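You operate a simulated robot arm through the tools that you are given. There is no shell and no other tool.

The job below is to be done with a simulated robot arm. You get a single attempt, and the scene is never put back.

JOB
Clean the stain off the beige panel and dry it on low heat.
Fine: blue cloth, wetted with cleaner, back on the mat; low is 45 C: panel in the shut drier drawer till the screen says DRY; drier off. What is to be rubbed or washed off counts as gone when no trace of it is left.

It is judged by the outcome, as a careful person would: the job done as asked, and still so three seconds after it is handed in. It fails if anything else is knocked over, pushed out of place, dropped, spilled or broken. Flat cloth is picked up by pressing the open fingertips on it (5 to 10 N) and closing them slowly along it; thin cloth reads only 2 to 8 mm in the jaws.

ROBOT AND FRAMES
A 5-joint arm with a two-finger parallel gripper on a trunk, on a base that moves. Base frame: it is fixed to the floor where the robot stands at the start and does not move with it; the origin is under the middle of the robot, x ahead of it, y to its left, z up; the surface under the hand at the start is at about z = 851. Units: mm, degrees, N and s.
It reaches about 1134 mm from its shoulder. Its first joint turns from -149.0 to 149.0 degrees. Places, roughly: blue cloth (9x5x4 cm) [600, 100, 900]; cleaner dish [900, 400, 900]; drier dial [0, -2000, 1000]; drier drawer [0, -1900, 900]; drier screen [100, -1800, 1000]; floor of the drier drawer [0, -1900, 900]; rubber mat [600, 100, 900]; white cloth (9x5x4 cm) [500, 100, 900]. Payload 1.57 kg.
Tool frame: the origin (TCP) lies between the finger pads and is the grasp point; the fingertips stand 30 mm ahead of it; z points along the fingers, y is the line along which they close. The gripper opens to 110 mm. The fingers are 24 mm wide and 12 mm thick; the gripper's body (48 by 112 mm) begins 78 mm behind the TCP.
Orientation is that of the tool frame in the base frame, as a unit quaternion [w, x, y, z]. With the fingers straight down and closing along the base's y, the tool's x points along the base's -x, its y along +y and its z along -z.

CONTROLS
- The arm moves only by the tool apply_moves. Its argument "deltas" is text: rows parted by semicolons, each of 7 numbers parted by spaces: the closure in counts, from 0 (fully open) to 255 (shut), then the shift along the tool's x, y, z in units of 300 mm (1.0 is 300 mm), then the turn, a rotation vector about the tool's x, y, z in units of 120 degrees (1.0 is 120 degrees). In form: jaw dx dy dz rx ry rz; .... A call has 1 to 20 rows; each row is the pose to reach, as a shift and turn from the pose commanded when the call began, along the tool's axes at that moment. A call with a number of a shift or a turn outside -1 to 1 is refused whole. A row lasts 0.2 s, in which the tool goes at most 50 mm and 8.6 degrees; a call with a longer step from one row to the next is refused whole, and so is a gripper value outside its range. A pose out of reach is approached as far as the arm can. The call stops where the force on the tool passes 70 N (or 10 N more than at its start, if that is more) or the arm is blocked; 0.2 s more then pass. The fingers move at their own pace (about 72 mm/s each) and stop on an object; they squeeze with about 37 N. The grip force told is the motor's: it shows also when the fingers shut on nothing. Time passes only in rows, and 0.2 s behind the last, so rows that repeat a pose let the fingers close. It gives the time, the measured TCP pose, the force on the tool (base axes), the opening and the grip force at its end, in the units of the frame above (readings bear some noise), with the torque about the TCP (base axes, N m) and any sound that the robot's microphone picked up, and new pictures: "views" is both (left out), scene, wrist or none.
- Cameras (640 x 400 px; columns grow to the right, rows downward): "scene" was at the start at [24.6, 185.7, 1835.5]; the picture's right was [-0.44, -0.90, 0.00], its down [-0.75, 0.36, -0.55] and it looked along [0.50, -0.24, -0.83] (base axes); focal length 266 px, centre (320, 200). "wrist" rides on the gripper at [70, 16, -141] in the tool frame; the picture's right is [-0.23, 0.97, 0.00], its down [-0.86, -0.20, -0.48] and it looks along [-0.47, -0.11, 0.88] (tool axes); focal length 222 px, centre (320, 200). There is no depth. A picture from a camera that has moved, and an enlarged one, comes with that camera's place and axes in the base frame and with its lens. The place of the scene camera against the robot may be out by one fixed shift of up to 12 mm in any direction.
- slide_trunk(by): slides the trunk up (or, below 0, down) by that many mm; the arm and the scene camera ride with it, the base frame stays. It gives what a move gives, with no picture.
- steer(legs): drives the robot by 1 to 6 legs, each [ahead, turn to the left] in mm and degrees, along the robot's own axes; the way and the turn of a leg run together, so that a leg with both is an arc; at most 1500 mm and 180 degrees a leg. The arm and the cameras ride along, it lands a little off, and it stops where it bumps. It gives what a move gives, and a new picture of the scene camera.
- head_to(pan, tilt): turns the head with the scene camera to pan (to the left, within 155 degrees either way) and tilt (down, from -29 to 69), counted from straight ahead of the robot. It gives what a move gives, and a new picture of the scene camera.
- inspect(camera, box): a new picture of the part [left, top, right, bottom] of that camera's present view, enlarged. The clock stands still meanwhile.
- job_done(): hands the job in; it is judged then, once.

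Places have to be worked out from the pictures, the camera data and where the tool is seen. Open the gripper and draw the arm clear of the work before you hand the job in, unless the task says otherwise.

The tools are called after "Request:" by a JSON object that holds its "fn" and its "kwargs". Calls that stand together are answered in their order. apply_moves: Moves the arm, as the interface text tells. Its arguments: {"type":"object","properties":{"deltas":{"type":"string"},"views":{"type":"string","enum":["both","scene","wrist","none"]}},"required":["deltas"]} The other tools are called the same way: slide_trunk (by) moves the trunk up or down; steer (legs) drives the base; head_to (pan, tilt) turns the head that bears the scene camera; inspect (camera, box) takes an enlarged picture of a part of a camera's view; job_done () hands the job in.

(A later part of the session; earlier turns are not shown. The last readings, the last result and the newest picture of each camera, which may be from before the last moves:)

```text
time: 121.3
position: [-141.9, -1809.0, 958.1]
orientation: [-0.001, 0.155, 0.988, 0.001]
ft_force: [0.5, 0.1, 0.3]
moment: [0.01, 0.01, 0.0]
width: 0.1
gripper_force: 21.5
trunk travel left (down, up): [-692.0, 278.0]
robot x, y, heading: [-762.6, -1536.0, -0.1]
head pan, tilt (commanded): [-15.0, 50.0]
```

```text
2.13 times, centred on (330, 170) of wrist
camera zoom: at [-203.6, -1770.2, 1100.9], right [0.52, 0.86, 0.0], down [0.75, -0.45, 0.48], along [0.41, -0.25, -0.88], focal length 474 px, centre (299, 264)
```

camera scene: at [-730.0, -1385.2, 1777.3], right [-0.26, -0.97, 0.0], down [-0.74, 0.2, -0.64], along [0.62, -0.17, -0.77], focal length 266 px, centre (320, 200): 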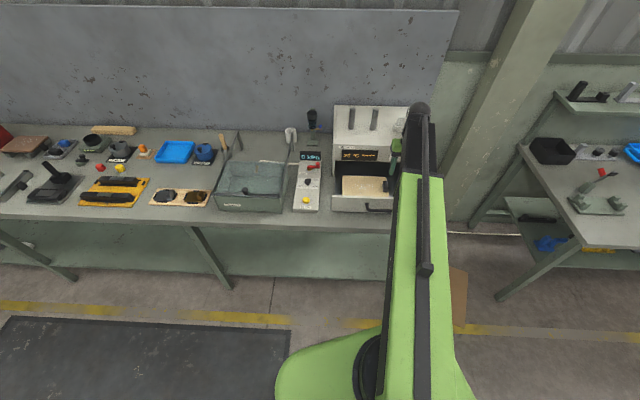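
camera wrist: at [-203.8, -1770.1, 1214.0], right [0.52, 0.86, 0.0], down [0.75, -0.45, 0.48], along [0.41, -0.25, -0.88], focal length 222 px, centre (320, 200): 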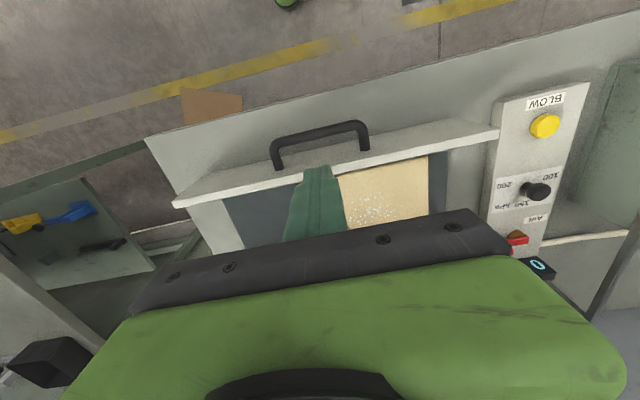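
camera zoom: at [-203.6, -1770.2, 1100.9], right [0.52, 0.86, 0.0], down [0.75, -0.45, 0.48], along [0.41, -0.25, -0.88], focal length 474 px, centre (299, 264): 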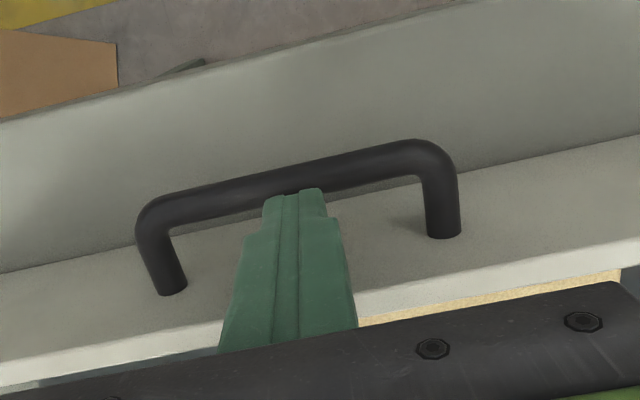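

The tips are just above the bar, in front of the plate. I push forward 40 mm slowly to feel the drawer.

Request:
{"fn": "apply_moves", "kwargs": {"deltas": "255 -0.027 0 0 0 0 0; 255 -0.053 0 0 0 0 0; 255 -0.08 0 0 0 0 0; 255 -0.107 0 0 0 0 0; 255 -0.133 0 0 0 0 0", "views": "both"}}

```text
time: 122.5
position: [-104.7, -1821.0, 958.2]
orientation: [0.0, 0.156, 0.988, 0.0]
ft_force: [0.0, -0.1, 0.4]
moment: [-0.03, 0.01, 0.0]
width: 0.0
gripper_force: 21.3
trunk travel left (down, up): [-692.0, 278.0]
robot x, y, heading: [-760.2, -1542.8, -0.2]
head pan, tilt (commanded): [-15.0, 50.0]
camera scene: at [-727.7, -1385.2, 1664.3], right [-0.26, -0.97, 0.0], down [-0.74, 0.2, -0.64], along [0.62, -0.17, -0.77], focal length 266 px, centre (320, 200)
camera wrist: at [-165.0, -1782.2, 1100.9], right [0.52, 0.86, 0.0], down [0.75, -0.45, 0.48], along [0.41, -0.25, -0.88], focal length 222 px, centre (320, 200)
```

scene: 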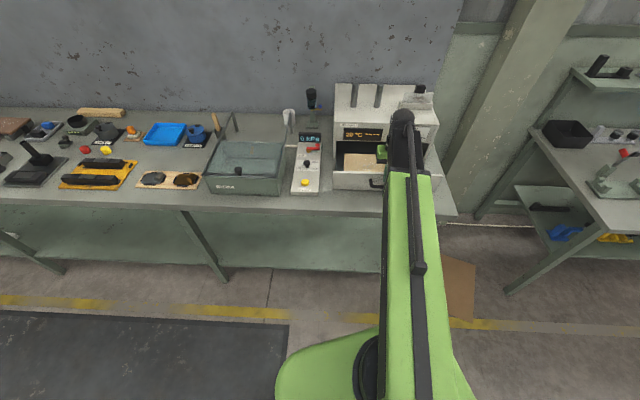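
wrist: 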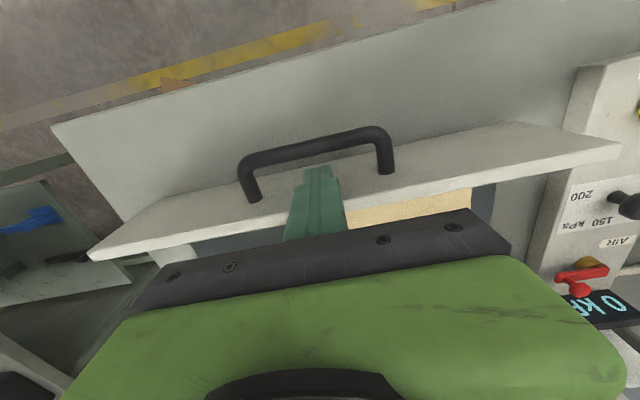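

The drawer slides easily (moved about 29 mm with the fingers). I keep pushing another 130 mm.

Request:
{"fn": "apply_moves", "kwargs": {"deltas": "255 -0.04 0 0 0 0 0; 255 -0.08 0 0 0 0 0; 255 -0.12 0 0 0 0 0; 255 -0.16 0 0 0 0 0; 255 -0.2 0 0 0 0 0; 255 -0.24 0 0 0 0 0; 255 -0.28 0 0 0 0 0; 255 -0.32 0 0 0 0 0; 255 -0.36 0 0 0 0 0; 255 -0.4 0 0 0 0 0; 255 -0.433 0 0 0 0 0", "views": "both"}}

Request:
{"fn": "inspect", "kwargs": {"camera": "scene", "box": [310, 70, 450, 220]}}

```text
time: 124.9
position: [19.9, -1860.9, 958.2]
orientation: [0.0, 0.155, 0.988, 0.0]
ft_force: [-0.4, -0.1, -0.3]
moment: [0.0, -0.03, -0.01]
width: 0.0
gripper_force: 21.1
trunk travel left (down, up): [-692.0, 278.0]
robot x, y, heading: [-758.2, -1541.7, 0.2]
head pan, tilt (commanded): [-15.0, 50.0]
camera scene: at [-727.7, -1385.2, 1664.3], right [-0.26, -0.97, 0.0], down [-0.74, 0.2, -0.64], along [0.62, -0.17, -0.77], focal length 266 px, centre (320, 200)
camera wrist: at [-41.7, -1822.7, 1100.9], right [0.52, 0.86, 0.0], down [0.75, -0.45, 0.48], along [0.41, -0.25, -0.88], focal length 222 px, centre (320, 200)
```

scene: 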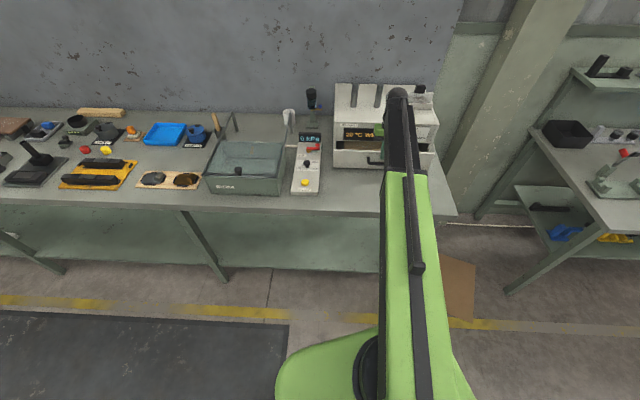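
wrist: 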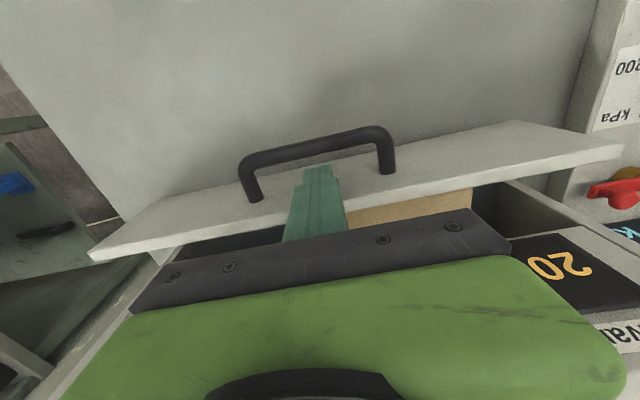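

```text
2.67 times, centred on (380, 145) of scene
camera zoom: at [-727.7, -1385.2, 1664.3], right [-0.26, -0.97, 0.0], down [-0.74, 0.2, -0.64], along [0.62, -0.17, -0.77], focal length 711 px, centre (160, 347)
```

zoom: 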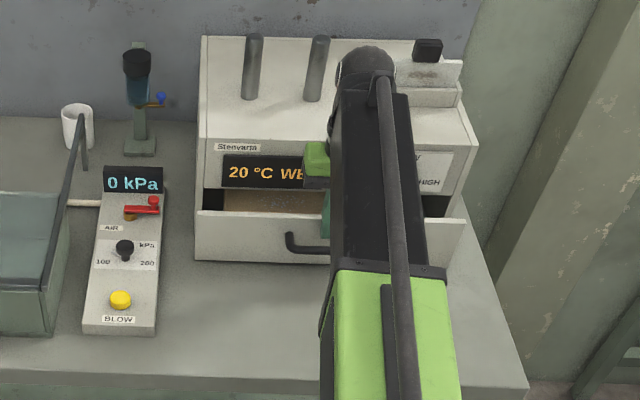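

The drawer is nearly shut and the screen now says "20 °C WE…" (wet). To avoid the gripper body nearing the fascia I'll finish the push on the handle bar: I back off 65 mm and lower.

Request:
{"fn": "apply_moves", "kwargs": {"deltas": "255 0.055 0 0 0 0 0; 255 0.11 0 0 0 0 0; 255 0.165 0 0 0 0 0; 255 0.22 0 0 0 0 0; 255 0.22 0 0 0 0 0", "views": "none"}}

Request:
{"fn": "slide_trunk", "kwargs": {"by": -22}}

Request:
{"fn": "inspect", "kwargs": {"camera": "wrist", "box": [0, 0, 640, 400]}}

```text
time: 126.1
position: [-43.7, -1839.4, 958.0]
orientation: [-0.001, 0.155, 0.988, 0.001]
ft_force: [-0.3, 0.0, 0.1]
moment: [0.01, 0.01, -0.01]
width: 0.1
gripper_force: 21.3
trunk travel left (down, up): [-692.0, 278.0]
robot x, y, heading: [-760.6, -1540.2, 0.1]
head pan, tilt (commanded): [-15.0, 50.0]
```

```text
time: 126.8
position: [-43.4, -1840.2, 937.2]
orientation: [-0.001, 0.156, 0.988, 0.001]
ft_force: [0.3, -0.6, -0.1]
moment: [0.01, 0.0, 0.02]
width: 0.2
gripper_force: 21.0
trunk travel left (down, up): [-670.0, 300.0]
robot x, y, heading: [-755.4, -1542.1, 0.2]
head pan, tilt (commanded): [-15.0, 50.0]
```

```text
1.00 times, centred on (320, 200) of wrist (not enlarged: the box is as wide or as high as the picture)
camera zoom: at [-105.1, -1802.4, 1078.9], right [0.52, 0.86, 0.0], down [0.75, -0.45, 0.48], along [0.41, -0.25, -0.88], focal length 222 px, centre (320, 200)
```

zoom: 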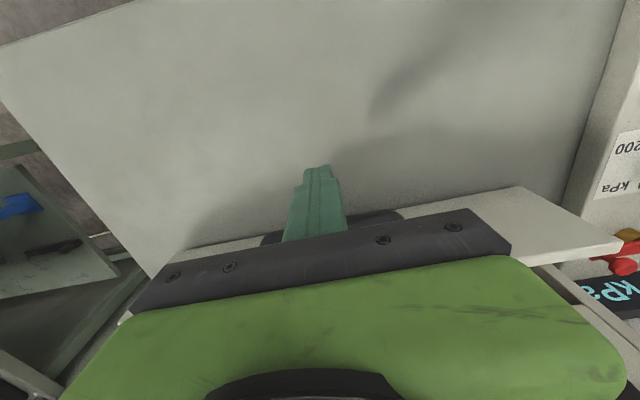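

The bar is now just beyond the fingers. I lower 22 mm more and push slowly until the drawer stops.

Request:
{"fn": "slide_trunk", "kwargs": {"by": -22}}

Request:
{"fn": "apply_moves", "kwargs": {"deltas": "255 -0.04 0 0 0 0 0; 255 -0.08 0 0 0 0 0; 255 -0.12 0 0 0 0 0; 255 -0.15 0 0 0 0 0; 255 -0.18 0 0 0 0 0; 255 -0.2 0 0 0 0 0", "views": "both"}}

Request:
{"fn": "inspect", "kwargs": {"camera": "scene", "box": [310, 70, 450, 220]}}

```text
time: 127.5
position: [-43.6, -1839.7, 913.7]
orientation: [0.0, 0.156, 0.988, 0.001]
ft_force: [0.1, -0.7, -1.0]
moment: [-0.01, 0.01, 0.0]
width: 0.1
gripper_force: 21.4
trunk travel left (down, up): [-648.0, 322.0]
robot x, y, heading: [-761.0, -1538.1, -0.3]
head pan, tilt (commanded): [-15.0, 50.0]
```

```text
time: 128.9
position: [13.0, -1858.6, 915.4]
orientation: [0.001, 0.155, 0.988, 0.001]
ft_force: [-1.7, 0.0, 0.5]
moment: [-0.01, 0.01, 0.01]
width: 0.1
gripper_force: 21.2
trunk travel left (down, up): [-648.0, 322.0]
robot x, y, heading: [-762.1, -1540.4, 0.1]
head pan, tilt (commanded): [-15.0, 50.0]
camera scene: at [-727.8, -1385.2, 1620.3], right [-0.26, -0.97, 0.0], down [-0.74, 0.2, -0.64], along [0.62, -0.17, -0.77], focal length 266 px, centre (320, 200)
camera wrist: at [-47.9, -1821.2, 1057.0], right [0.52, 0.86, 0.0], down [0.75, -0.45, 0.48], along [0.41, -0.25, -0.88], focal length 222 px, centre (320, 200)
```

scene: 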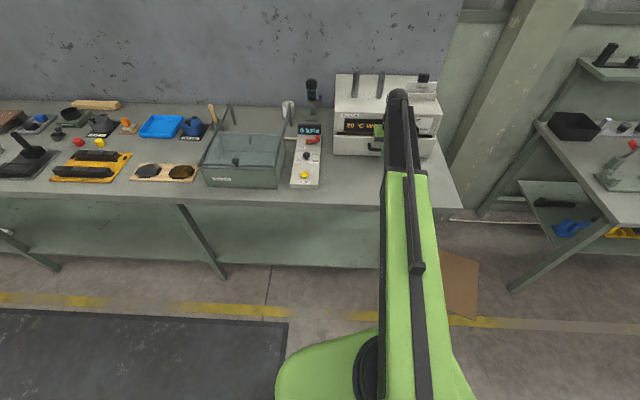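
wrist: 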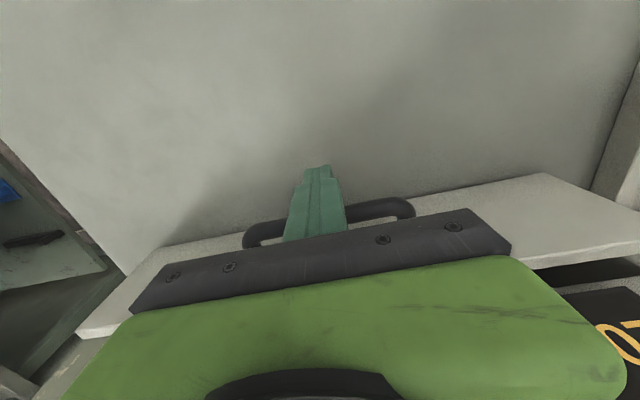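

```text
2.67 times, centred on (380, 145) of scene
camera zoom: at [-727.8, -1385.2, 1620.3], right [-0.26, -0.97, 0.0], down [-0.74, 0.2, -0.64], along [0.62, -0.17, -0.77], focal length 711 px, centre (160, 347)
```

zoom: 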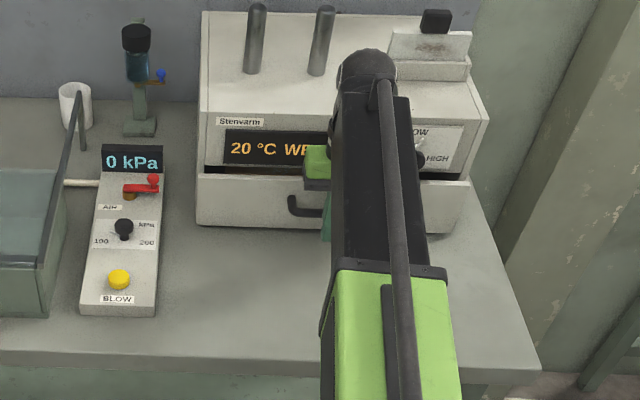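

A small gap remains. I push on gently in small steps until it stops.

Request:
{"fn": "apply_moves", "kwargs": {"deltas": "255 -0.02 0 0 0 0 0; 255 -0.04 0 0 0 0 0; 255 -0.06 0 0 0 0 0; 255 -0.08 0 0 0 0 0", "views": "wrist"}}

Request:
{"fn": "inspect", "kwargs": {"camera": "scene", "box": [310, 70, 450, 220]}}

```text
time: 129.9
position: [27.8, -1863.0, 916.6]
orientation: [-0.007, 0.156, 0.988, 0.003]
ft_force: [-59.8, 20.4, -21.0]
moment: [-0.26, 0.14, 0.2]
width: 0.0
gripper_force: 21.3
trunk travel left (down, up): [-648.0, 322.0]
robot x, y, heading: [-759.7, -1539.8, -0.1]
head pan, tilt (commanded): [-15.0, 50.0]
camera wrist: at [-30.9, -1826.3, 1060.2], right [0.52, 0.86, 0.0], down [0.76, -0.46, 0.47], along [0.4, -0.24, -0.88], focal length 222 px, centre (320, 200)
```

wrist: 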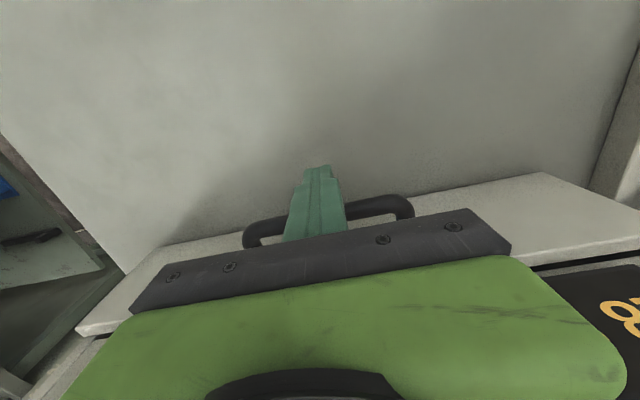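

```text
2.67 times, centred on (380, 145) of scene
camera zoom: at [-732.7, -1383.7, 1619.8], right [-0.26, -0.97, 0.0], down [-0.74, 0.2, -0.65], along [0.62, -0.17, -0.76], focal length 711 px, centre (160, 347)
```

zoom: 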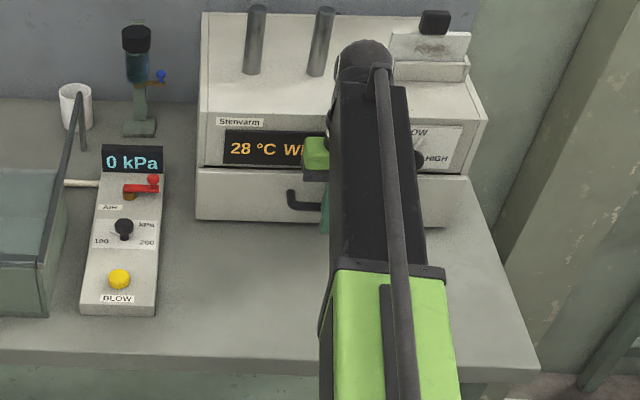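

The drawer is shut (60 N against the stop) but the screen already shows 28 °C, so the dial must have been turned when it was touched. I look closely at the dial straight away.

Request:
{"fn": "inspect", "kwargs": {"camera": "scene", "box": [395, 105, 445, 145]}}

Request:
{"fn": "inspect", "kwargs": {"camera": "scene", "box": [340, 100, 430, 150]}}

```text
10.00 times, centred on (420, 125) of scene
camera zoom: at [-732.7, -1383.7, 1619.8], right [-0.26, -0.97, 0.0], down [-0.74, 0.2, -0.65], along [0.62, -0.17, -0.76], focal length 2665 px, centre (-680, 950)
```

zoom: 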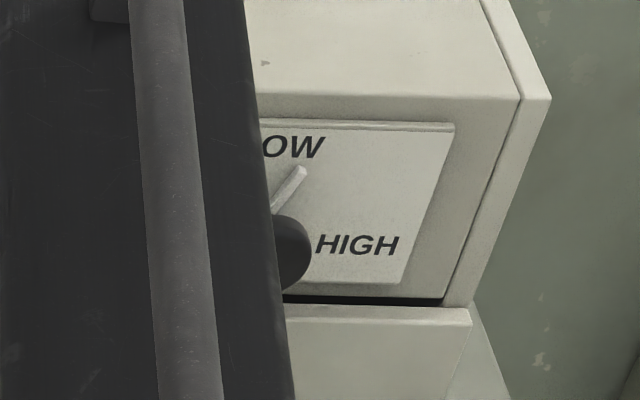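

```text
7.11 times, centred on (385, 125) of scene
camera zoom: at [-732.7, -1383.7, 1619.8], right [-0.26, -0.97, 0.0], down [-0.74, 0.2, -0.65], along [0.62, -0.17, -0.76], focal length 1895 px, centre (-142, 733)
```

zoom: 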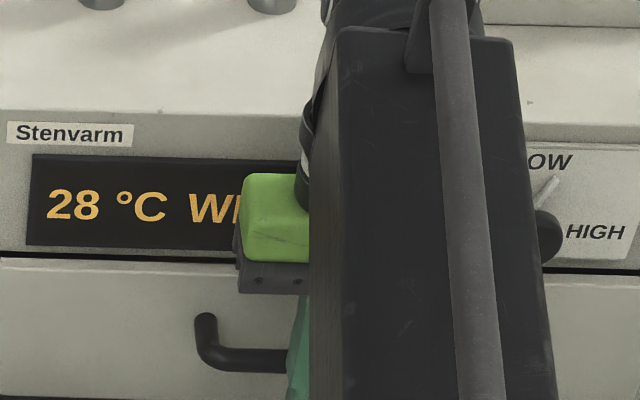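

The pointer is about 20° past LOW toward HIGH, so I must watch the temperature closely. I raise the fingers above the bar at once (needed for any next step) and read the screen.

Request:
{"fn": "slide_trunk", "kwargs": {"by": 34}}

Request:
{"fn": "inspect", "kwargs": {"camera": "scene", "box": [340, 100, 450, 160]}}

Request:
{"fn": "inspect", "kwargs": {"camera": "wrist", "box": [0, 0, 640, 400]}}

```text
time: 130.2
position: [28.3, -1864.6, 919.0]
orientation: [-0.011, 0.155, 0.988, 0.002]
ft_force: [-11.4, 4.5, 4.4]
moment: [-0.04, -0.03, 0.04]
width: 0.1
gripper_force: 21.5
trunk travel left (down, up): [-651.0, 319.0]
robot x, y, heading: [-763.6, -1538.2, -0.0]
head pan, tilt (commanded): [-15.0, 50.0]
stopped: the force on the tool passed its limit at 80 N (the readings are from after the stop); the commanded pose is now the measured one
```

```text
5.82 times, centred on (395, 130) of scene
camera zoom: at [-729.8, -1384.4, 1623.9], right [-0.26, -0.97, 0.0], down [-0.74, 0.2, -0.64], along [0.62, -0.17, -0.77], focal length 1551 px, centre (-116, 607)
```

zoom: 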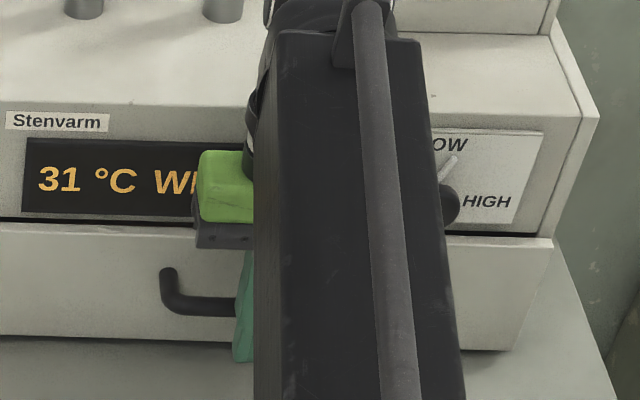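

```text
1.00 times, centred on (320, 200) of wrist (not enlarged: the box is as wide or as high as the picture)
camera zoom: at [-30.0, -1826.8, 1063.2], right [0.52, 0.86, 0.0], down [0.76, -0.46, 0.46], along [0.39, -0.24, -0.89], focal length 222 px, centre (320, 200)
```

zoom: 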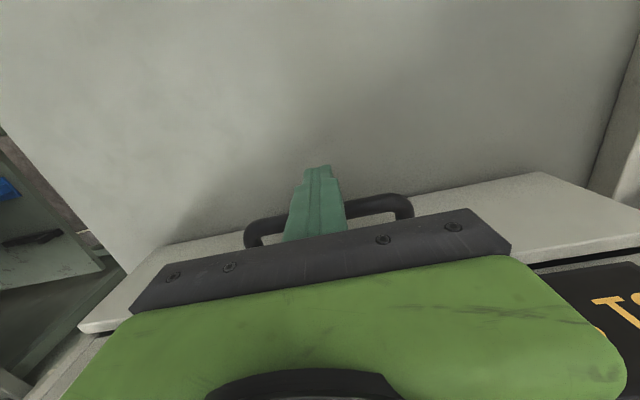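

31 °C and rising; the fingers were still pressed on the bar. I back off 15 mm to free them.

Request:
{"fn": "apply_moves", "kwargs": {"deltas": "255 0.06 0 0 0 0 0", "views": "none"}}

Request:
{"fn": "slide_trunk", "kwargs": {"by": 34}}

Request:
{"fn": "inspect", "kwargs": {"camera": "scene", "box": [340, 100, 450, 160]}}

Request:
{"fn": "inspect", "kwargs": {"camera": "wrist", "box": [0, 0, 640, 400]}}

```text
time: 130.6
position: [12.4, -1857.8, 918.1]
orientation: [-0.009, 0.155, 0.988, 0.002]
ft_force: [0.7, 0.5, -0.7]
moment: [-0.02, 0.02, -0.03]
width: 0.0
gripper_force: 21.3
trunk travel left (down, up): [-651.0, 319.0]
robot x, y, heading: [-762.6, -1539.4, -0.2]
head pan, tilt (commanded): [-15.0, 50.0]
```

```text
time: 131.4
position: [12.0, -1858.0, 951.5]
orientation: [-0.01, 0.156, 0.988, 0.002]
ft_force: [-0.3, -0.4, -0.3]
moment: [0.0, 0.02, -0.03]
width: 0.3
gripper_force: 21.4
trunk travel left (down, up): [-685.0, 285.0]
robot x, y, heading: [-760.6, -1540.5, -0.3]
head pan, tilt (commanded): [-15.0, 50.0]
```

```text
5.82 times, centred on (395, 130) of scene
camera zoom: at [-727.8, -1385.2, 1657.3], right [-0.26, -0.97, 0.0], down [-0.74, 0.2, -0.64], along [0.62, -0.17, -0.77], focal length 1551 px, centre (-116, 607)
```

zoom: 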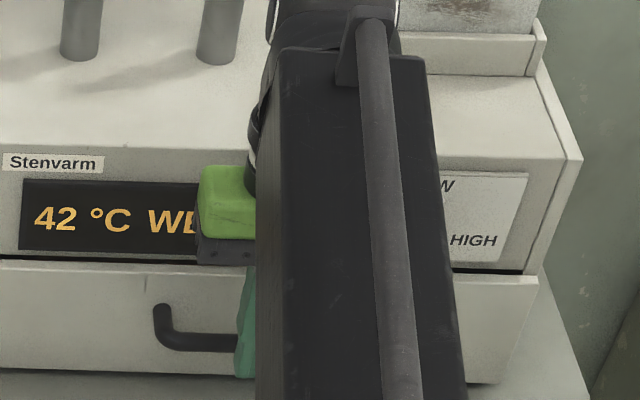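

```text
1.00 times, centred on (320, 200) of wrist (not enlarged: the box is as wide or as high as the picture)
camera zoom: at [-45.0, -1821.6, 1095.2], right [0.52, 0.86, 0.0], down [0.76, -0.46, 0.46], along [0.39, -0.24, -0.89], focal length 222 px, centre (320, 200)
```

zoom: 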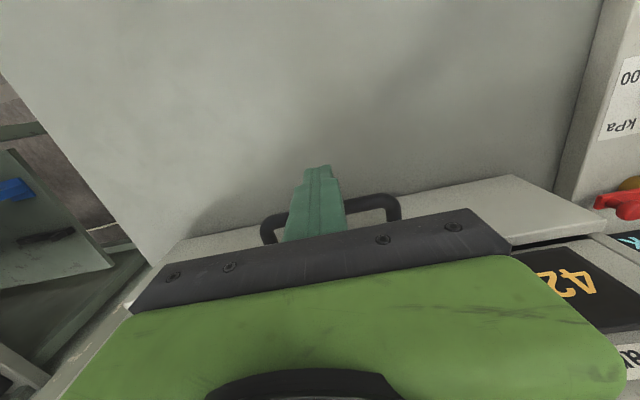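

42 °C now. I move the fingers over the bar toward the gap behind it (ready to pull the drawer open if it goes beyond 45), and read the screen again.

Request:
{"fn": "apply_moves", "kwargs": {"deltas": "255 -0.1 0 0 0 0 0; 255 -0.187 0 0 0 0 0", "views": "wrist"}}

Request:
{"fn": "inspect", "kwargs": {"camera": "scene", "box": [340, 100, 450, 160]}}

```text
time: 131.8
position: [31.3, -1864.4, 955.2]
orientation: [-0.023, 0.156, 0.987, 0.005]
ft_force: [-12.9, 3.2, 24.3]
moment: [0.1, 0.1, -0.08]
width: 0.0
gripper_force: 21.5
trunk travel left (down, up): [-685.0, 285.0]
robot x, y, heading: [-758.7, -1538.5, -0.4]
head pan, tilt (commanded): [-15.0, 50.0]
stopped in row 2: the force on the tool passed its limit at 82 N (the readings are from after the stop); the commanded pose is now the measured one
camera wrist: at [-23.0, -1829.5, 1100.8], right [0.52, 0.86, -0.01], down [0.77, -0.46, 0.44], along [0.37, -0.23, -0.9], focal length 222 px, centre (320, 200)
```

wrist: 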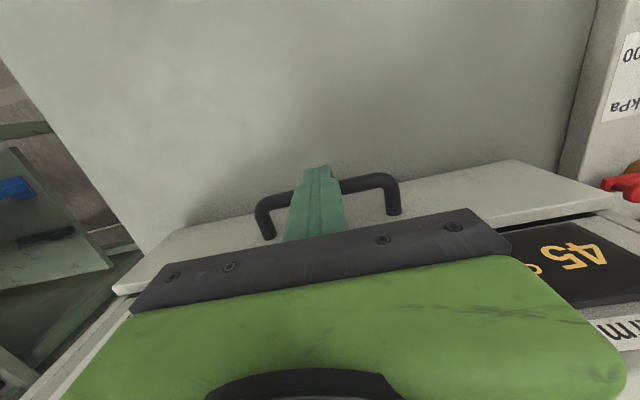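

```text
5.82 times, centred on (395, 130) of scene
camera zoom: at [-732.3, -1383.6, 1658.1], right [-0.26, -0.97, 0.0], down [-0.74, 0.2, -0.65], along [0.62, -0.17, -0.76], focal length 1551 px, centre (-116, 607)
```

zoom: 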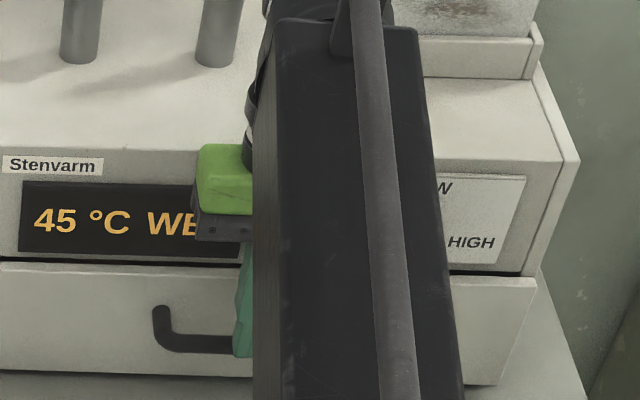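

45 °C now; the fingertips caught the bar. I back off 15 mm and see whether the temperature holds.

Request:
{"fn": "apply_moves", "kwargs": {"deltas": "255 0.06 0 0 0 0 0", "views": "wrist"}}

Request:
{"fn": "inspect", "kwargs": {"camera": "scene", "box": [340, 100, 450, 160]}}

```text
time: 132.2
position: [18.3, -1861.2, 953.3]
orientation: [-0.022, 0.156, 0.987, 0.005]
ft_force: [-0.4, 0.3, -0.2]
moment: [-0.01, -0.04, -0.03]
width: 0.1
gripper_force: 21.6
trunk travel left (down, up): [-685.0, 285.0]
robot x, y, heading: [-759.4, -1539.3, 0.2]
head pan, tilt (commanded): [-15.0, 50.0]
camera wrist: at [-37.4, -1824.7, 1097.6], right [0.52, 0.86, -0.01], down [0.77, -0.46, 0.44], along [0.37, -0.23, -0.9], focal length 222 px, centre (320, 200)
```

wrist: 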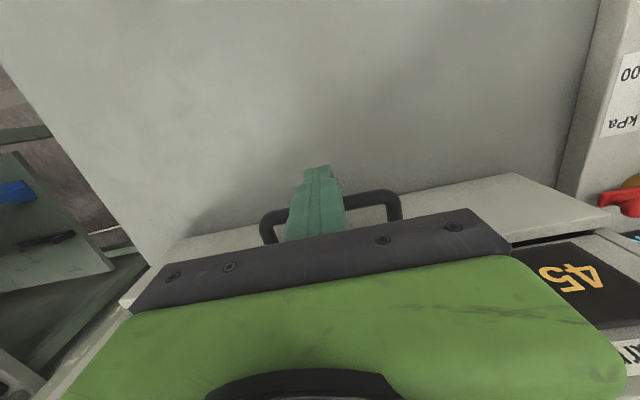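

```text
5.82 times, centred on (395, 130) of scene
camera zoom: at [-729.4, -1384.5, 1656.8], right [-0.26, -0.97, 0.0], down [-0.74, 0.2, -0.64], along [0.62, -0.17, -0.77], focal length 1551 px, centre (-116, 607)
```

zoom: 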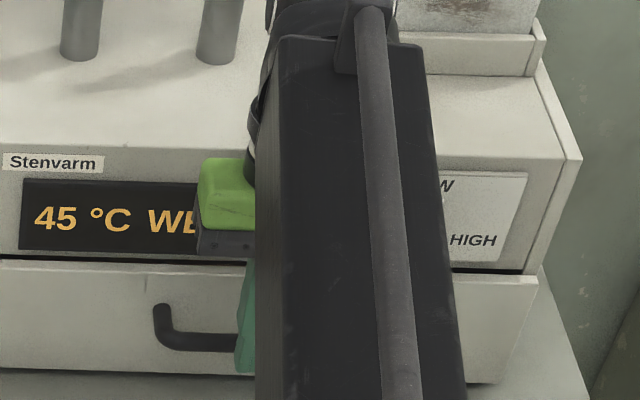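

It holds at 45 °C: the dial is in its LOW setting and the drier is drying on low heat. I raise the hand clear and look at the dial closely while it dries.

Request:
{"fn": "slide_trunk", "kwargs": {"by": 80}}

Request:
{"fn": "apply_moves", "kwargs": {"deltas": "255 0.1 0.05 0 0 0 0; 255 0.2 0.15 0 0 0 0; 255 0.25 0.28 0 0 0 0; 255 0.25 0.42 0 0 0 0; 255 0.25 0.56 0 0 0 0; 255 0.25 0.56 0 0 0 0", "views": "both"}}

Request:
{"fn": "inspect", "kwargs": {"camera": "scene", "box": [320, 80, 460, 200]}}

```text
time: 133.4
position: [19.4, -1860.4, 1031.5]
orientation: [-0.023, 0.156, 0.987, 0.005]
ft_force: [0.3, 0.5, -0.7]
moment: [-0.01, 0.01, -0.03]
width: 0.0
gripper_force: 21.2
trunk travel left (down, up): [-765.0, 205.0]
robot x, y, heading: [-757.0, -1542.0, 0.3]
head pan, tilt (commanded): [-15.0, 50.0]
```

```text
time: 134.8
position: [-1.3, -1676.3, 1031.0]
orientation: [-0.024, 0.156, 0.987, 0.004]
ft_force: [-1.2, -0.5, -0.1]
moment: [0.01, -0.01, -0.04]
width: 0.0
gripper_force: 21.0
out of reach, approached as far as the arm can: row 3, 4, 5, 6
trunk travel left (down, up): [-765.0, 205.0]
robot x, y, heading: [-759.8, -1539.4, 0.1]
head pan, tilt (commanded): [-15.0, 50.0]
camera scene: at [-728.1, -1385.2, 1737.2], right [-0.26, -0.97, 0.0], down [-0.74, 0.2, -0.64], along [0.62, -0.17, -0.77], focal length 266 px, centre (320, 200)
camera wrist: at [-55.8, -1640.9, 1177.3], right [0.52, 0.86, -0.01], down [0.77, -0.46, 0.44], along [0.37, -0.23, -0.9], focal length 222 px, centre (320, 200)
```

scene: 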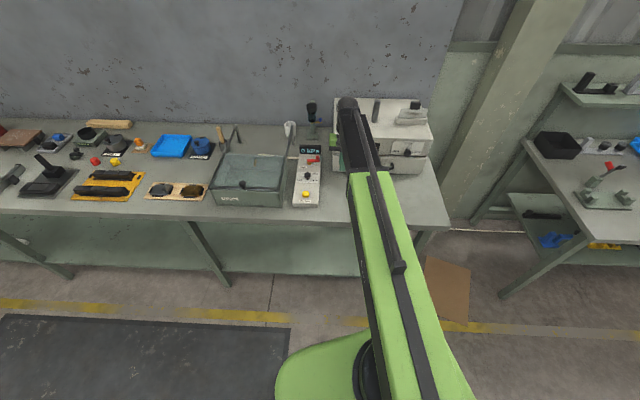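
wrist: 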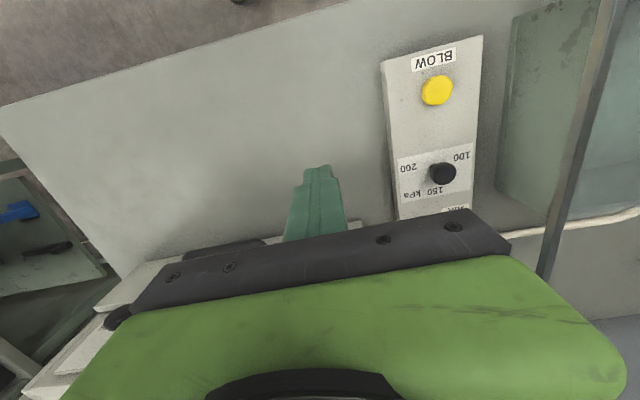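

```text
3.33 times, centred on (390, 140) of scene
camera zoom: at [-728.1, -1385.2, 1737.2], right [-0.26, -0.97, 0.0], down [-0.74, 0.2, -0.64], along [0.62, -0.17, -0.77], focal length 888 px, centre (87, 400)
```

zoom: 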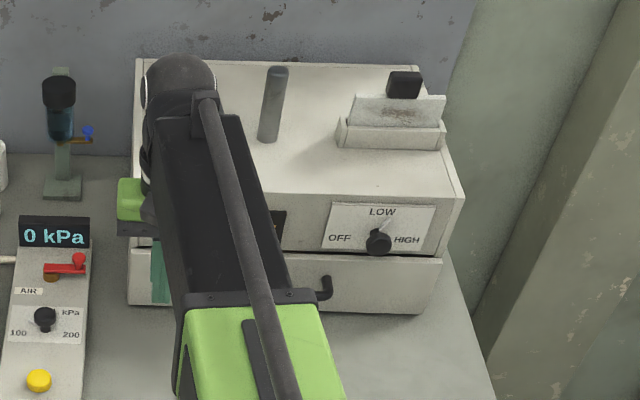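

The dial is in view now. I enlarge it strongly.

Request:
{"fn": "inspect", "kwargs": {"camera": "scene", "box": [385, 130, 435, 165]}}

Request:
{"fn": "inspect", "kwargs": {"camera": "scene", "box": [395, 138, 415, 160]}}

```text
11.43 times, centred on (410, 148) of scene
camera zoom: at [-728.1, -1385.2, 1737.2], right [-0.26, -0.97, 0.0], down [-0.74, 0.2, -0.64], along [0.62, -0.17, -0.77], focal length 3046 px, centre (-709, 800)
```

zoom: 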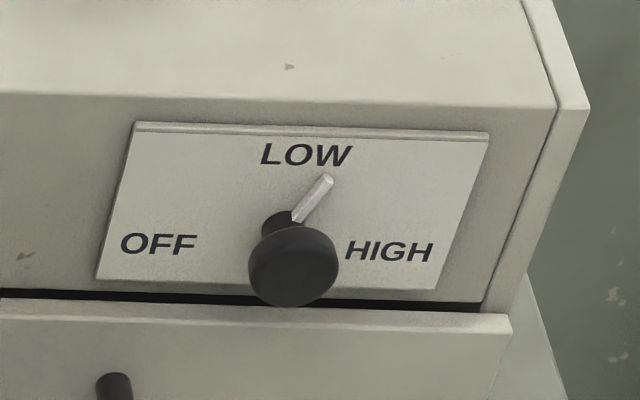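

```text
16.00 times, centred on (405, 149) of scene
camera zoom: at [-728.1, -1385.2, 1737.2], right [-0.26, -0.97, 0.0], down [-0.74, 0.2, -0.64], along [0.62, -0.17, -0.77], focal length 4265 px, centre (-1040, 1016)
```

zoom: 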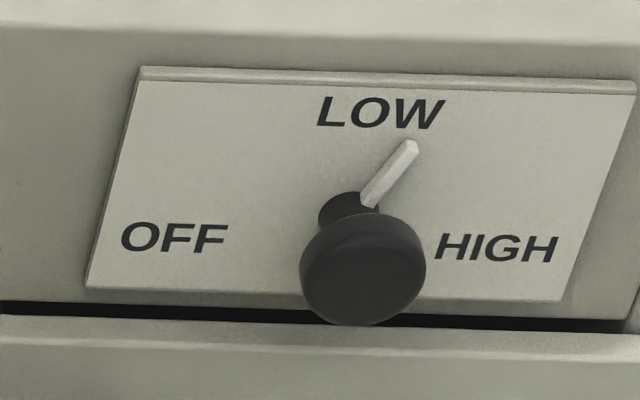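

The dial is a round knob (about 35 mm) with a white pointer; OFF is to the left. While it dries, I bring the hand back in front of the drier, upright again, and check the screen.

Request:
{"fn": "apply_moves", "kwargs": {"deltas": "255 0.062 -0.102 0 0 -0.004 0; 255 0.124 -0.204 0 0 -0.008 0; 255 0.186 -0.306 0 0 -0.012 0; 255 0.248 -0.408 0 0 -0.016 0; 255 0.31 -0.51 0 0 -0.02 0; 255 0.372 -0.612 0 0 -0.0233 0; 255 0.372 -0.612 0 0 -0.0233 0", "views": "both"}}

Request:
{"fn": "inspect", "kwargs": {"camera": "scene", "box": [320, 80, 460, 200]}}

```text
time: 136.4
position: [-163.0, -1817.7, 1033.4]
orientation: [0.0, 0.156, 0.988, 0.001]
ft_force: [0.0, 0.8, -0.1]
moment: [0.01, -0.01, -0.01]
width: 0.3
gripper_force: 21.0
out of reach, approached as far as the arm can: row 4, 5, 6, 7
trunk travel left (down, up): [-765.0, 205.0]
robot x, y, heading: [-757.7, -1534.7, 0.1]
head pan, tilt (commanded): [-15.0, 50.0]
camera scene: at [-727.9, -1385.1, 1737.2], right [-0.26, -0.97, 0.0], down [-0.74, 0.2, -0.64], along [0.62, -0.17, -0.77], focal length 266 px, centre (320, 200)
camera wrist: at [-224.8, -1779.3, 1173.7], right [0.52, 0.86, 0.0], down [0.75, -0.45, 0.48], along [0.41, -0.25, -0.88], focal length 222 px, centre (320, 200)
```

scene: 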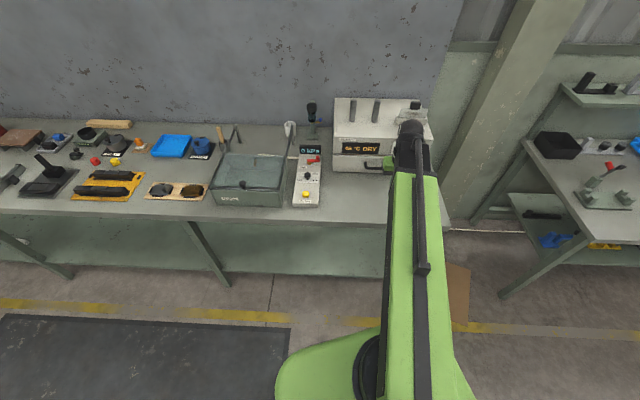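
wrist: 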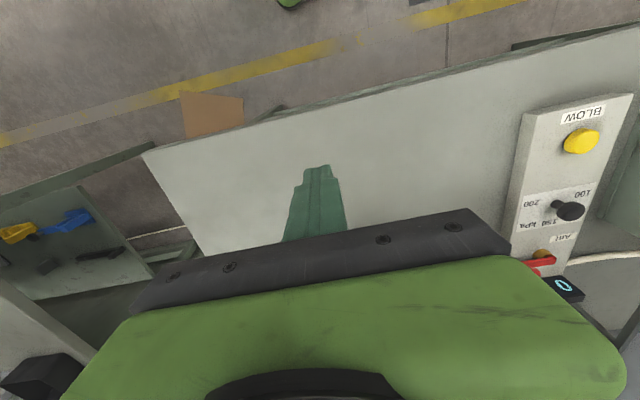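

```text
3.33 times, centred on (390, 140) of scene
camera zoom: at [-727.9, -1385.1, 1737.2], right [-0.26, -0.97, 0.0], down [-0.74, 0.2, -0.64], along [0.62, -0.17, -0.77], focal length 888 px, centre (87, 400)
```

zoom: 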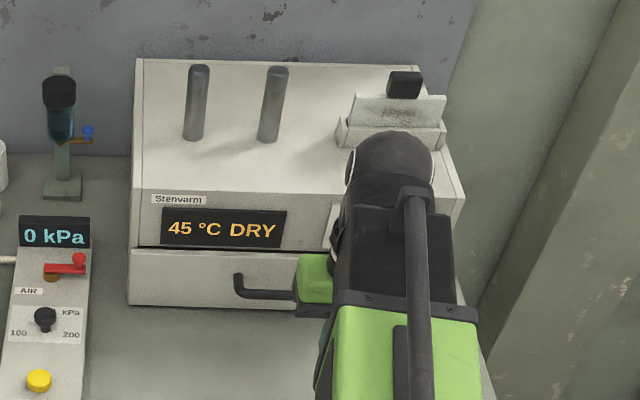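

The screen reads "45 °C DRY". Now the drier must be switched off. I test pitching the tool forward by 20° to learn the wrist length for a horizontal grasp of the knob.

Request:
{"fn": "apply_moves", "kwargs": {"deltas": "255 -0.06 0 -0.01 0 -0.055 0; 255 -0.12 0 -0.02 0 -0.11 0; 255 -0.2 0 -0.04 0 -0.1667 0; 255 -0.2 0 -0.04 0 -0.1667 0", "views": "none"}}

```text
time: 137.4
position: [-105.7, -1834.8, 1046.4]
orientation: [0.172, 0.154, 0.973, -0.027]
ft_force: [0.3, 0.1, 0.3]
moment: [-0.01, -0.03, 0.02]
width: 0.2
gripper_force: 21.7
trunk travel left (down, up): [-765.0, 205.0]
robot x, y, heading: [-761.3, -1540.6, -0.0]
head pan, tilt (commanded): [-15.0, 50.0]
```

That worked (wrist-to-TCP length about 215 mm). I continue pitching the tool toward horizontal, to 55°.

Request:
{"fn": "apply_moves", "kwargs": {"deltas": "200 -0.046 0 -0.032 0 -0.0583 0; 150 -0.094 0 -0.068 0 -0.1167 0; 110 -0.143 0 -0.107 0 -0.175 0; 90 -0.194 0 -0.148 0 -0.2333 0; 90 -0.246 0 -0.19 0 -0.2917 0; 90 -0.246 0 -0.19 0 -0.2917 0", "views": "none"}}

```text
time: 138.8
position: [-58.1, -1852.3, 1133.2]
orientation: [0.457, 0.139, 0.876, -0.071]
ft_force: [-1.0, -0.1, -0.5]
moment: [0.04, 0.0, 0.0]
width: 71.3
gripper_force: 0.1
out of reach, approached as far as the arm can: row 4, 5, 6
trunk travel left (down, up): [-765.0, 205.0]
robot x, y, heading: [-758.1, -1537.2, -0.1]
head pan, tilt (commanded): [-15.0, 50.0]
```

L is about 236 mm. I finish pitching to horizontal (at about z=1268, well above the drier).

Request:
{"fn": "apply_moves", "kwargs": {"deltas": "90 -0.1 0 -0.022 0 -0.0583 0; 90 -0.2 0 -0.04 0 -0.1167 0; 90 -0.3 0 -0.053 0 -0.175 0; 90 -0.4 0 -0.062 0 -0.2333 0; 90 -0.503 0 -0.067 0 -0.2917 0; 90 -0.503 0 -0.067 0 -0.2917 0", "views": "both"}}

```text
time: 140.2
position: [6.2, -1874.0, 1268.8]
orientation: [0.698, 0.111, 0.699, -0.11]
ft_force: [-0.1, 0.2, 0.0]
moment: [-0.03, -0.03, 0.03]
width: 70.8
gripper_force: 0.0
out of reach, approached as far as the arm can: row 2
trunk travel left (down, up): [-765.0, 205.0]
robot x, y, heading: [-759.0, -1537.1, -0.2]
head pan, tilt (commanded): [-15.0, 50.0]
camera scene: at [-728.2, -1385.1, 1737.2], right [-0.26, -0.97, 0.0], down [-0.74, 0.2, -0.64], along [0.62, -0.17, -0.77], focal length 266 px, centre (320, 200)
camera wrist: at [-123.0, -1813.5, 1200.6], right [0.3, 0.93, 0.23], down [-0.52, -0.04, 0.86], along [0.8, -0.38, 0.46], focal length 222 px, centre (320, 200)
```

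scene: 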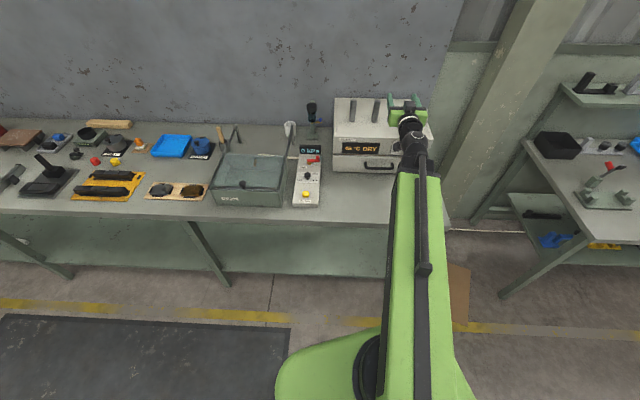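
wrist: 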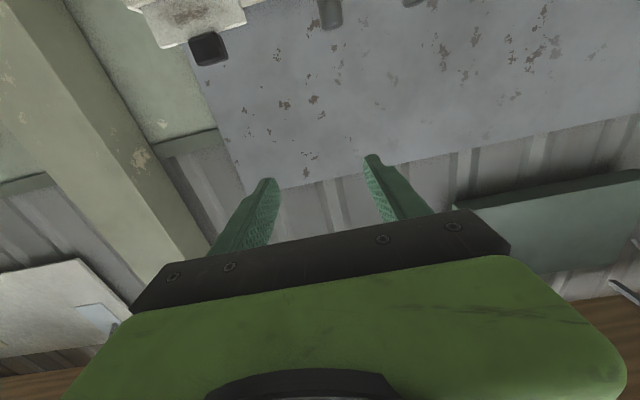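

The tool is horizontal, pointing at the drier. I shift 95 mm to the right and 29 mm back, to line up with the dial, and then lower with the trunk.

Request:
{"fn": "apply_moves", "kwargs": {"deltas": "90 0 -0.11 -0.03 0 0 0; 90 0 -0.22 -0.06 0 0 0; 90 0 -0.317 -0.097 0 0 0; 90 0 -0.317 -0.097 0 0 0", "views": "none"}}

Request:
{"fn": "slide_trunk", "kwargs": {"by": -200}}

Request:
{"fn": "inspect", "kwargs": {"camera": "wrist", "box": [0, 0, 640, 400]}}

Request:
{"fn": "inspect", "kwargs": {"camera": "scene", "box": [320, 60, 460, 200]}}

```text
time: 141.2
position: [-50.8, -1955.3, 1270.3]
orientation: [0.698, 0.112, 0.699, -0.109]
ft_force: [0.6, -0.2, -0.8]
moment: [-0.01, -0.01, -0.02]
width: 71.1
gripper_force: 0.1
trunk travel left (down, up): [-765.0, 205.0]
robot x, y, heading: [-759.6, -1539.4, 0.2]
head pan, tilt (commanded): [-15.0, 50.0]
```

```text
time: 143.4
position: [-50.6, -1956.4, 1067.7]
orientation: [0.698, 0.112, 0.699, -0.11]
ft_force: [-0.3, -0.6, -0.8]
moment: [0.02, -0.02, 0.02]
width: 71.3
gripper_force: 0.1
trunk travel left (down, up): [-565.0, 405.0]
robot x, y, heading: [-760.1, -1542.5, 0.1]
head pan, tilt (commanded): [-15.0, 50.0]
```

```text
1.00 times, centred on (320, 200) of wrist (not enlarged: the box is as wide or as high as the picture)
camera zoom: at [-179.1, -1894.6, 1000.7], right [0.3, 0.93, 0.23], down [-0.52, -0.04, 0.86], along [0.8, -0.38, 0.46], focal length 222 px, centre (320, 200)
```

zoom: 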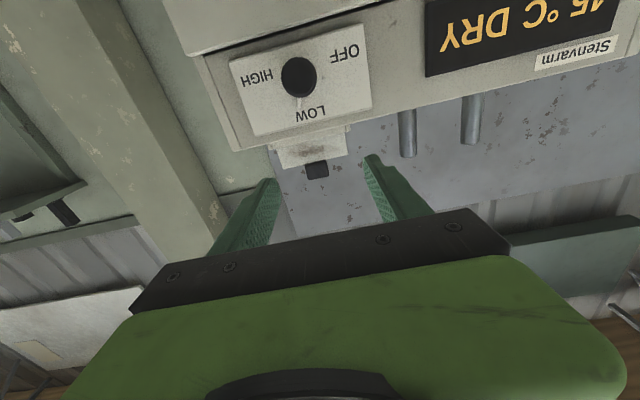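

```text
2.86 times, centred on (390, 130) of scene
camera zoom: at [-728.1, -1385.2, 1537.3], right [-0.26, -0.97, 0.0], down [-0.74, 0.2, -0.64], along [0.62, -0.17, -0.77], focal length 762 px, centre (120, 400)
```

zoom: 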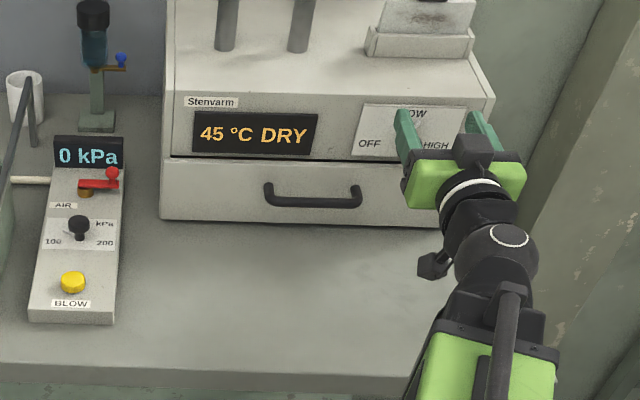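

An excellent view of the dial (upside down): it lies nearly straight ahead, about 76 mm lower. I enlarge the pointer.

Request:
{"fn": "inspect", "kwargs": {"camera": "wrist", "box": [220, 20, 400, 150]}}

```text
3.08 times, centred on (310, 85) of wrist
camera zoom: at [-179.1, -1894.6, 1000.7], right [0.3, 0.93, 0.23], down [-0.52, -0.04, 0.86], along [0.8, -0.38, 0.46], focal length 684 px, centre (351, 554)
```

zoom: 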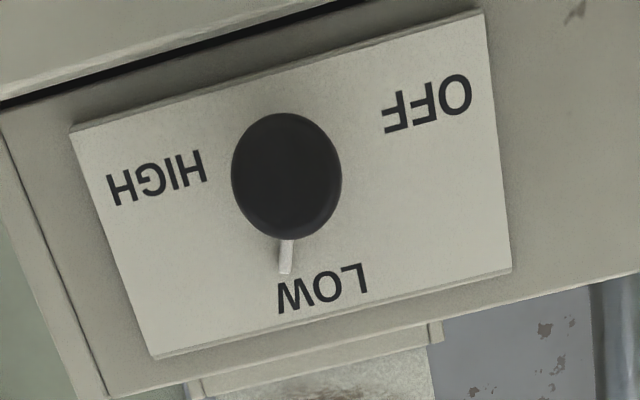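

The pointer is about 20° past LOW. I lower 60 mm and re-check alignment.

Request:
{"fn": "slide_trunk", "kwargs": {"by": -60}}

Request:
{"fn": "inspect", "kwargs": {"camera": "wrist", "box": [0, 0, 640, 400]}}

Request:
{"fn": "inspect", "kwargs": {"camera": "scene", "box": [320, 60, 480, 220]}}

```text
time: 144.4
position: [-50.8, -1954.5, 1008.7]
orientation: [0.698, 0.111, 0.699, -0.109]
ft_force: [-0.8, -0.4, 0.9]
moment: [0.0, -0.03, -0.02]
width: 71.3
gripper_force: 0.1
trunk travel left (down, up): [-505.0, 465.0]
robot x, y, heading: [-759.7, -1542.0, -0.0]
head pan, tilt (commanded): [-15.0, 50.0]
```

```text
1.00 times, centred on (320, 200) of wrist (not enlarged: the box is as wide or as high as the picture)
camera zoom: at [-179.1, -1894.6, 940.6], right [0.3, 0.93, 0.23], down [-0.52, -0.04, 0.86], along [0.8, -0.38, 0.46], focal length 222 px, centre (320, 200)
```

zoom: 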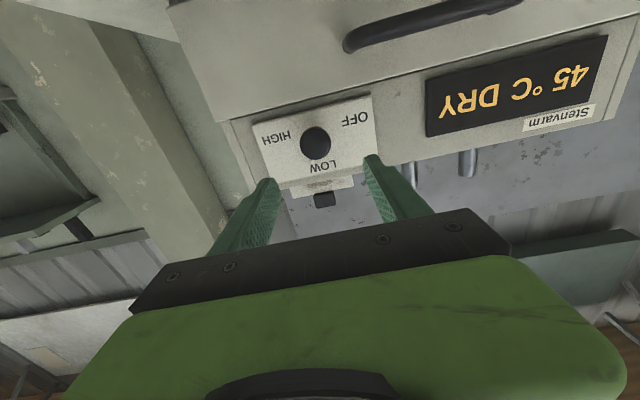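

```text
2.50 times, centred on (400, 140) of scene
camera zoom: at [-728.1, -1385.2, 1477.2], right [-0.26, -0.97, 0.0], down [-0.74, 0.2, -0.64], along [0.62, -0.17, -0.77], focal length 666 px, centre (120, 350)
```

zoom: 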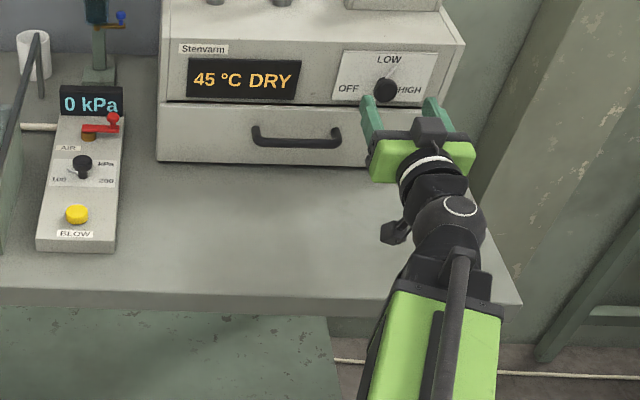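

Triangulating the two views: the knob's face is 80 mm ahead, 16 mm lower and 1 mm to the right of the tool axis. I lower 16 mm and verify.

Request:
{"fn": "slide_trunk", "kwargs": {"by": -16}}

Request:
{"fn": "apply_moves", "kwargs": {"deltas": "90 0 -0.003 0.03 0 0 0; 90 0 -0.003 0.067 0 0 0; 90 0 -0.003 0.067 0 0 0", "views": "both"}}

Request:
{"fn": "inspect", "kwargs": {"camera": "wrist", "box": [220, 80, 420, 240]}}

```text
time: 145.0
position: [-50.0, -1954.6, 994.5]
orientation: [0.698, 0.112, 0.699, -0.109]
ft_force: [-0.2, -0.2, 0.3]
moment: [-0.02, 0.01, 0.02]
width: 71.2
gripper_force: 0.1
trunk travel left (down, up): [-489.0, 481.0]
robot x, y, heading: [-758.9, -1537.7, -0.1]
head pan, tilt (commanded): [-15.0, 50.0]
```

```text
time: 145.8
position: [-31.6, -1961.8, 993.7]
orientation: [0.698, 0.111, 0.699, -0.109]
ft_force: [0.3, 0.3, 0.2]
moment: [-0.01, -0.02, 0.0]
width: 71.3
gripper_force: 0.1
trunk travel left (down, up): [-489.0, 481.0]
robot x, y, heading: [-757.1, -1541.5, 0.0]
head pan, tilt (commanded): [-15.0, 50.0]
camera scene: at [-728.0, -1385.2, 1461.2], right [-0.26, -0.97, 0.0], down [-0.74, 0.2, -0.64], along [0.62, -0.17, -0.77], focal length 266 px, centre (320, 200)
camera wrist: at [-160.6, -1901.7, 924.5], right [0.3, 0.93, 0.23], down [-0.52, -0.04, 0.86], along [0.8, -0.38, 0.46], focal length 222 px, centre (320, 200)
```

scene: 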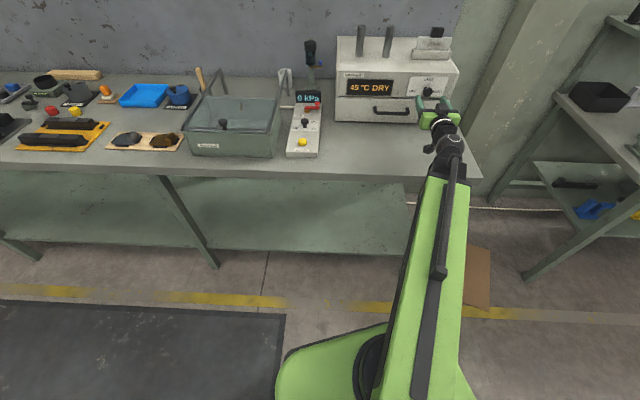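
wrist: 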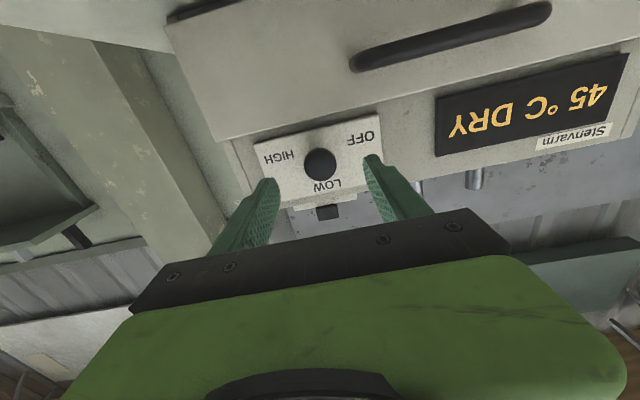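

```text
2.50 times, centred on (320, 160) of wrist
camera zoom: at [-160.6, -1901.7, 924.5], right [0.3, 0.93, 0.23], down [-0.52, -0.04, 0.86], along [0.8, -0.38, 0.46], focal length 555 px, centre (320, 300)
```

zoom: 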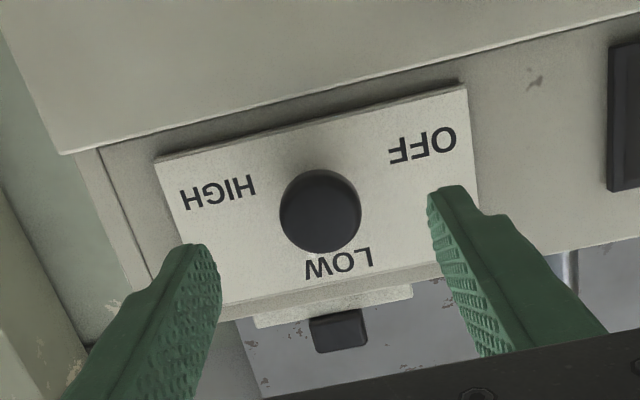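

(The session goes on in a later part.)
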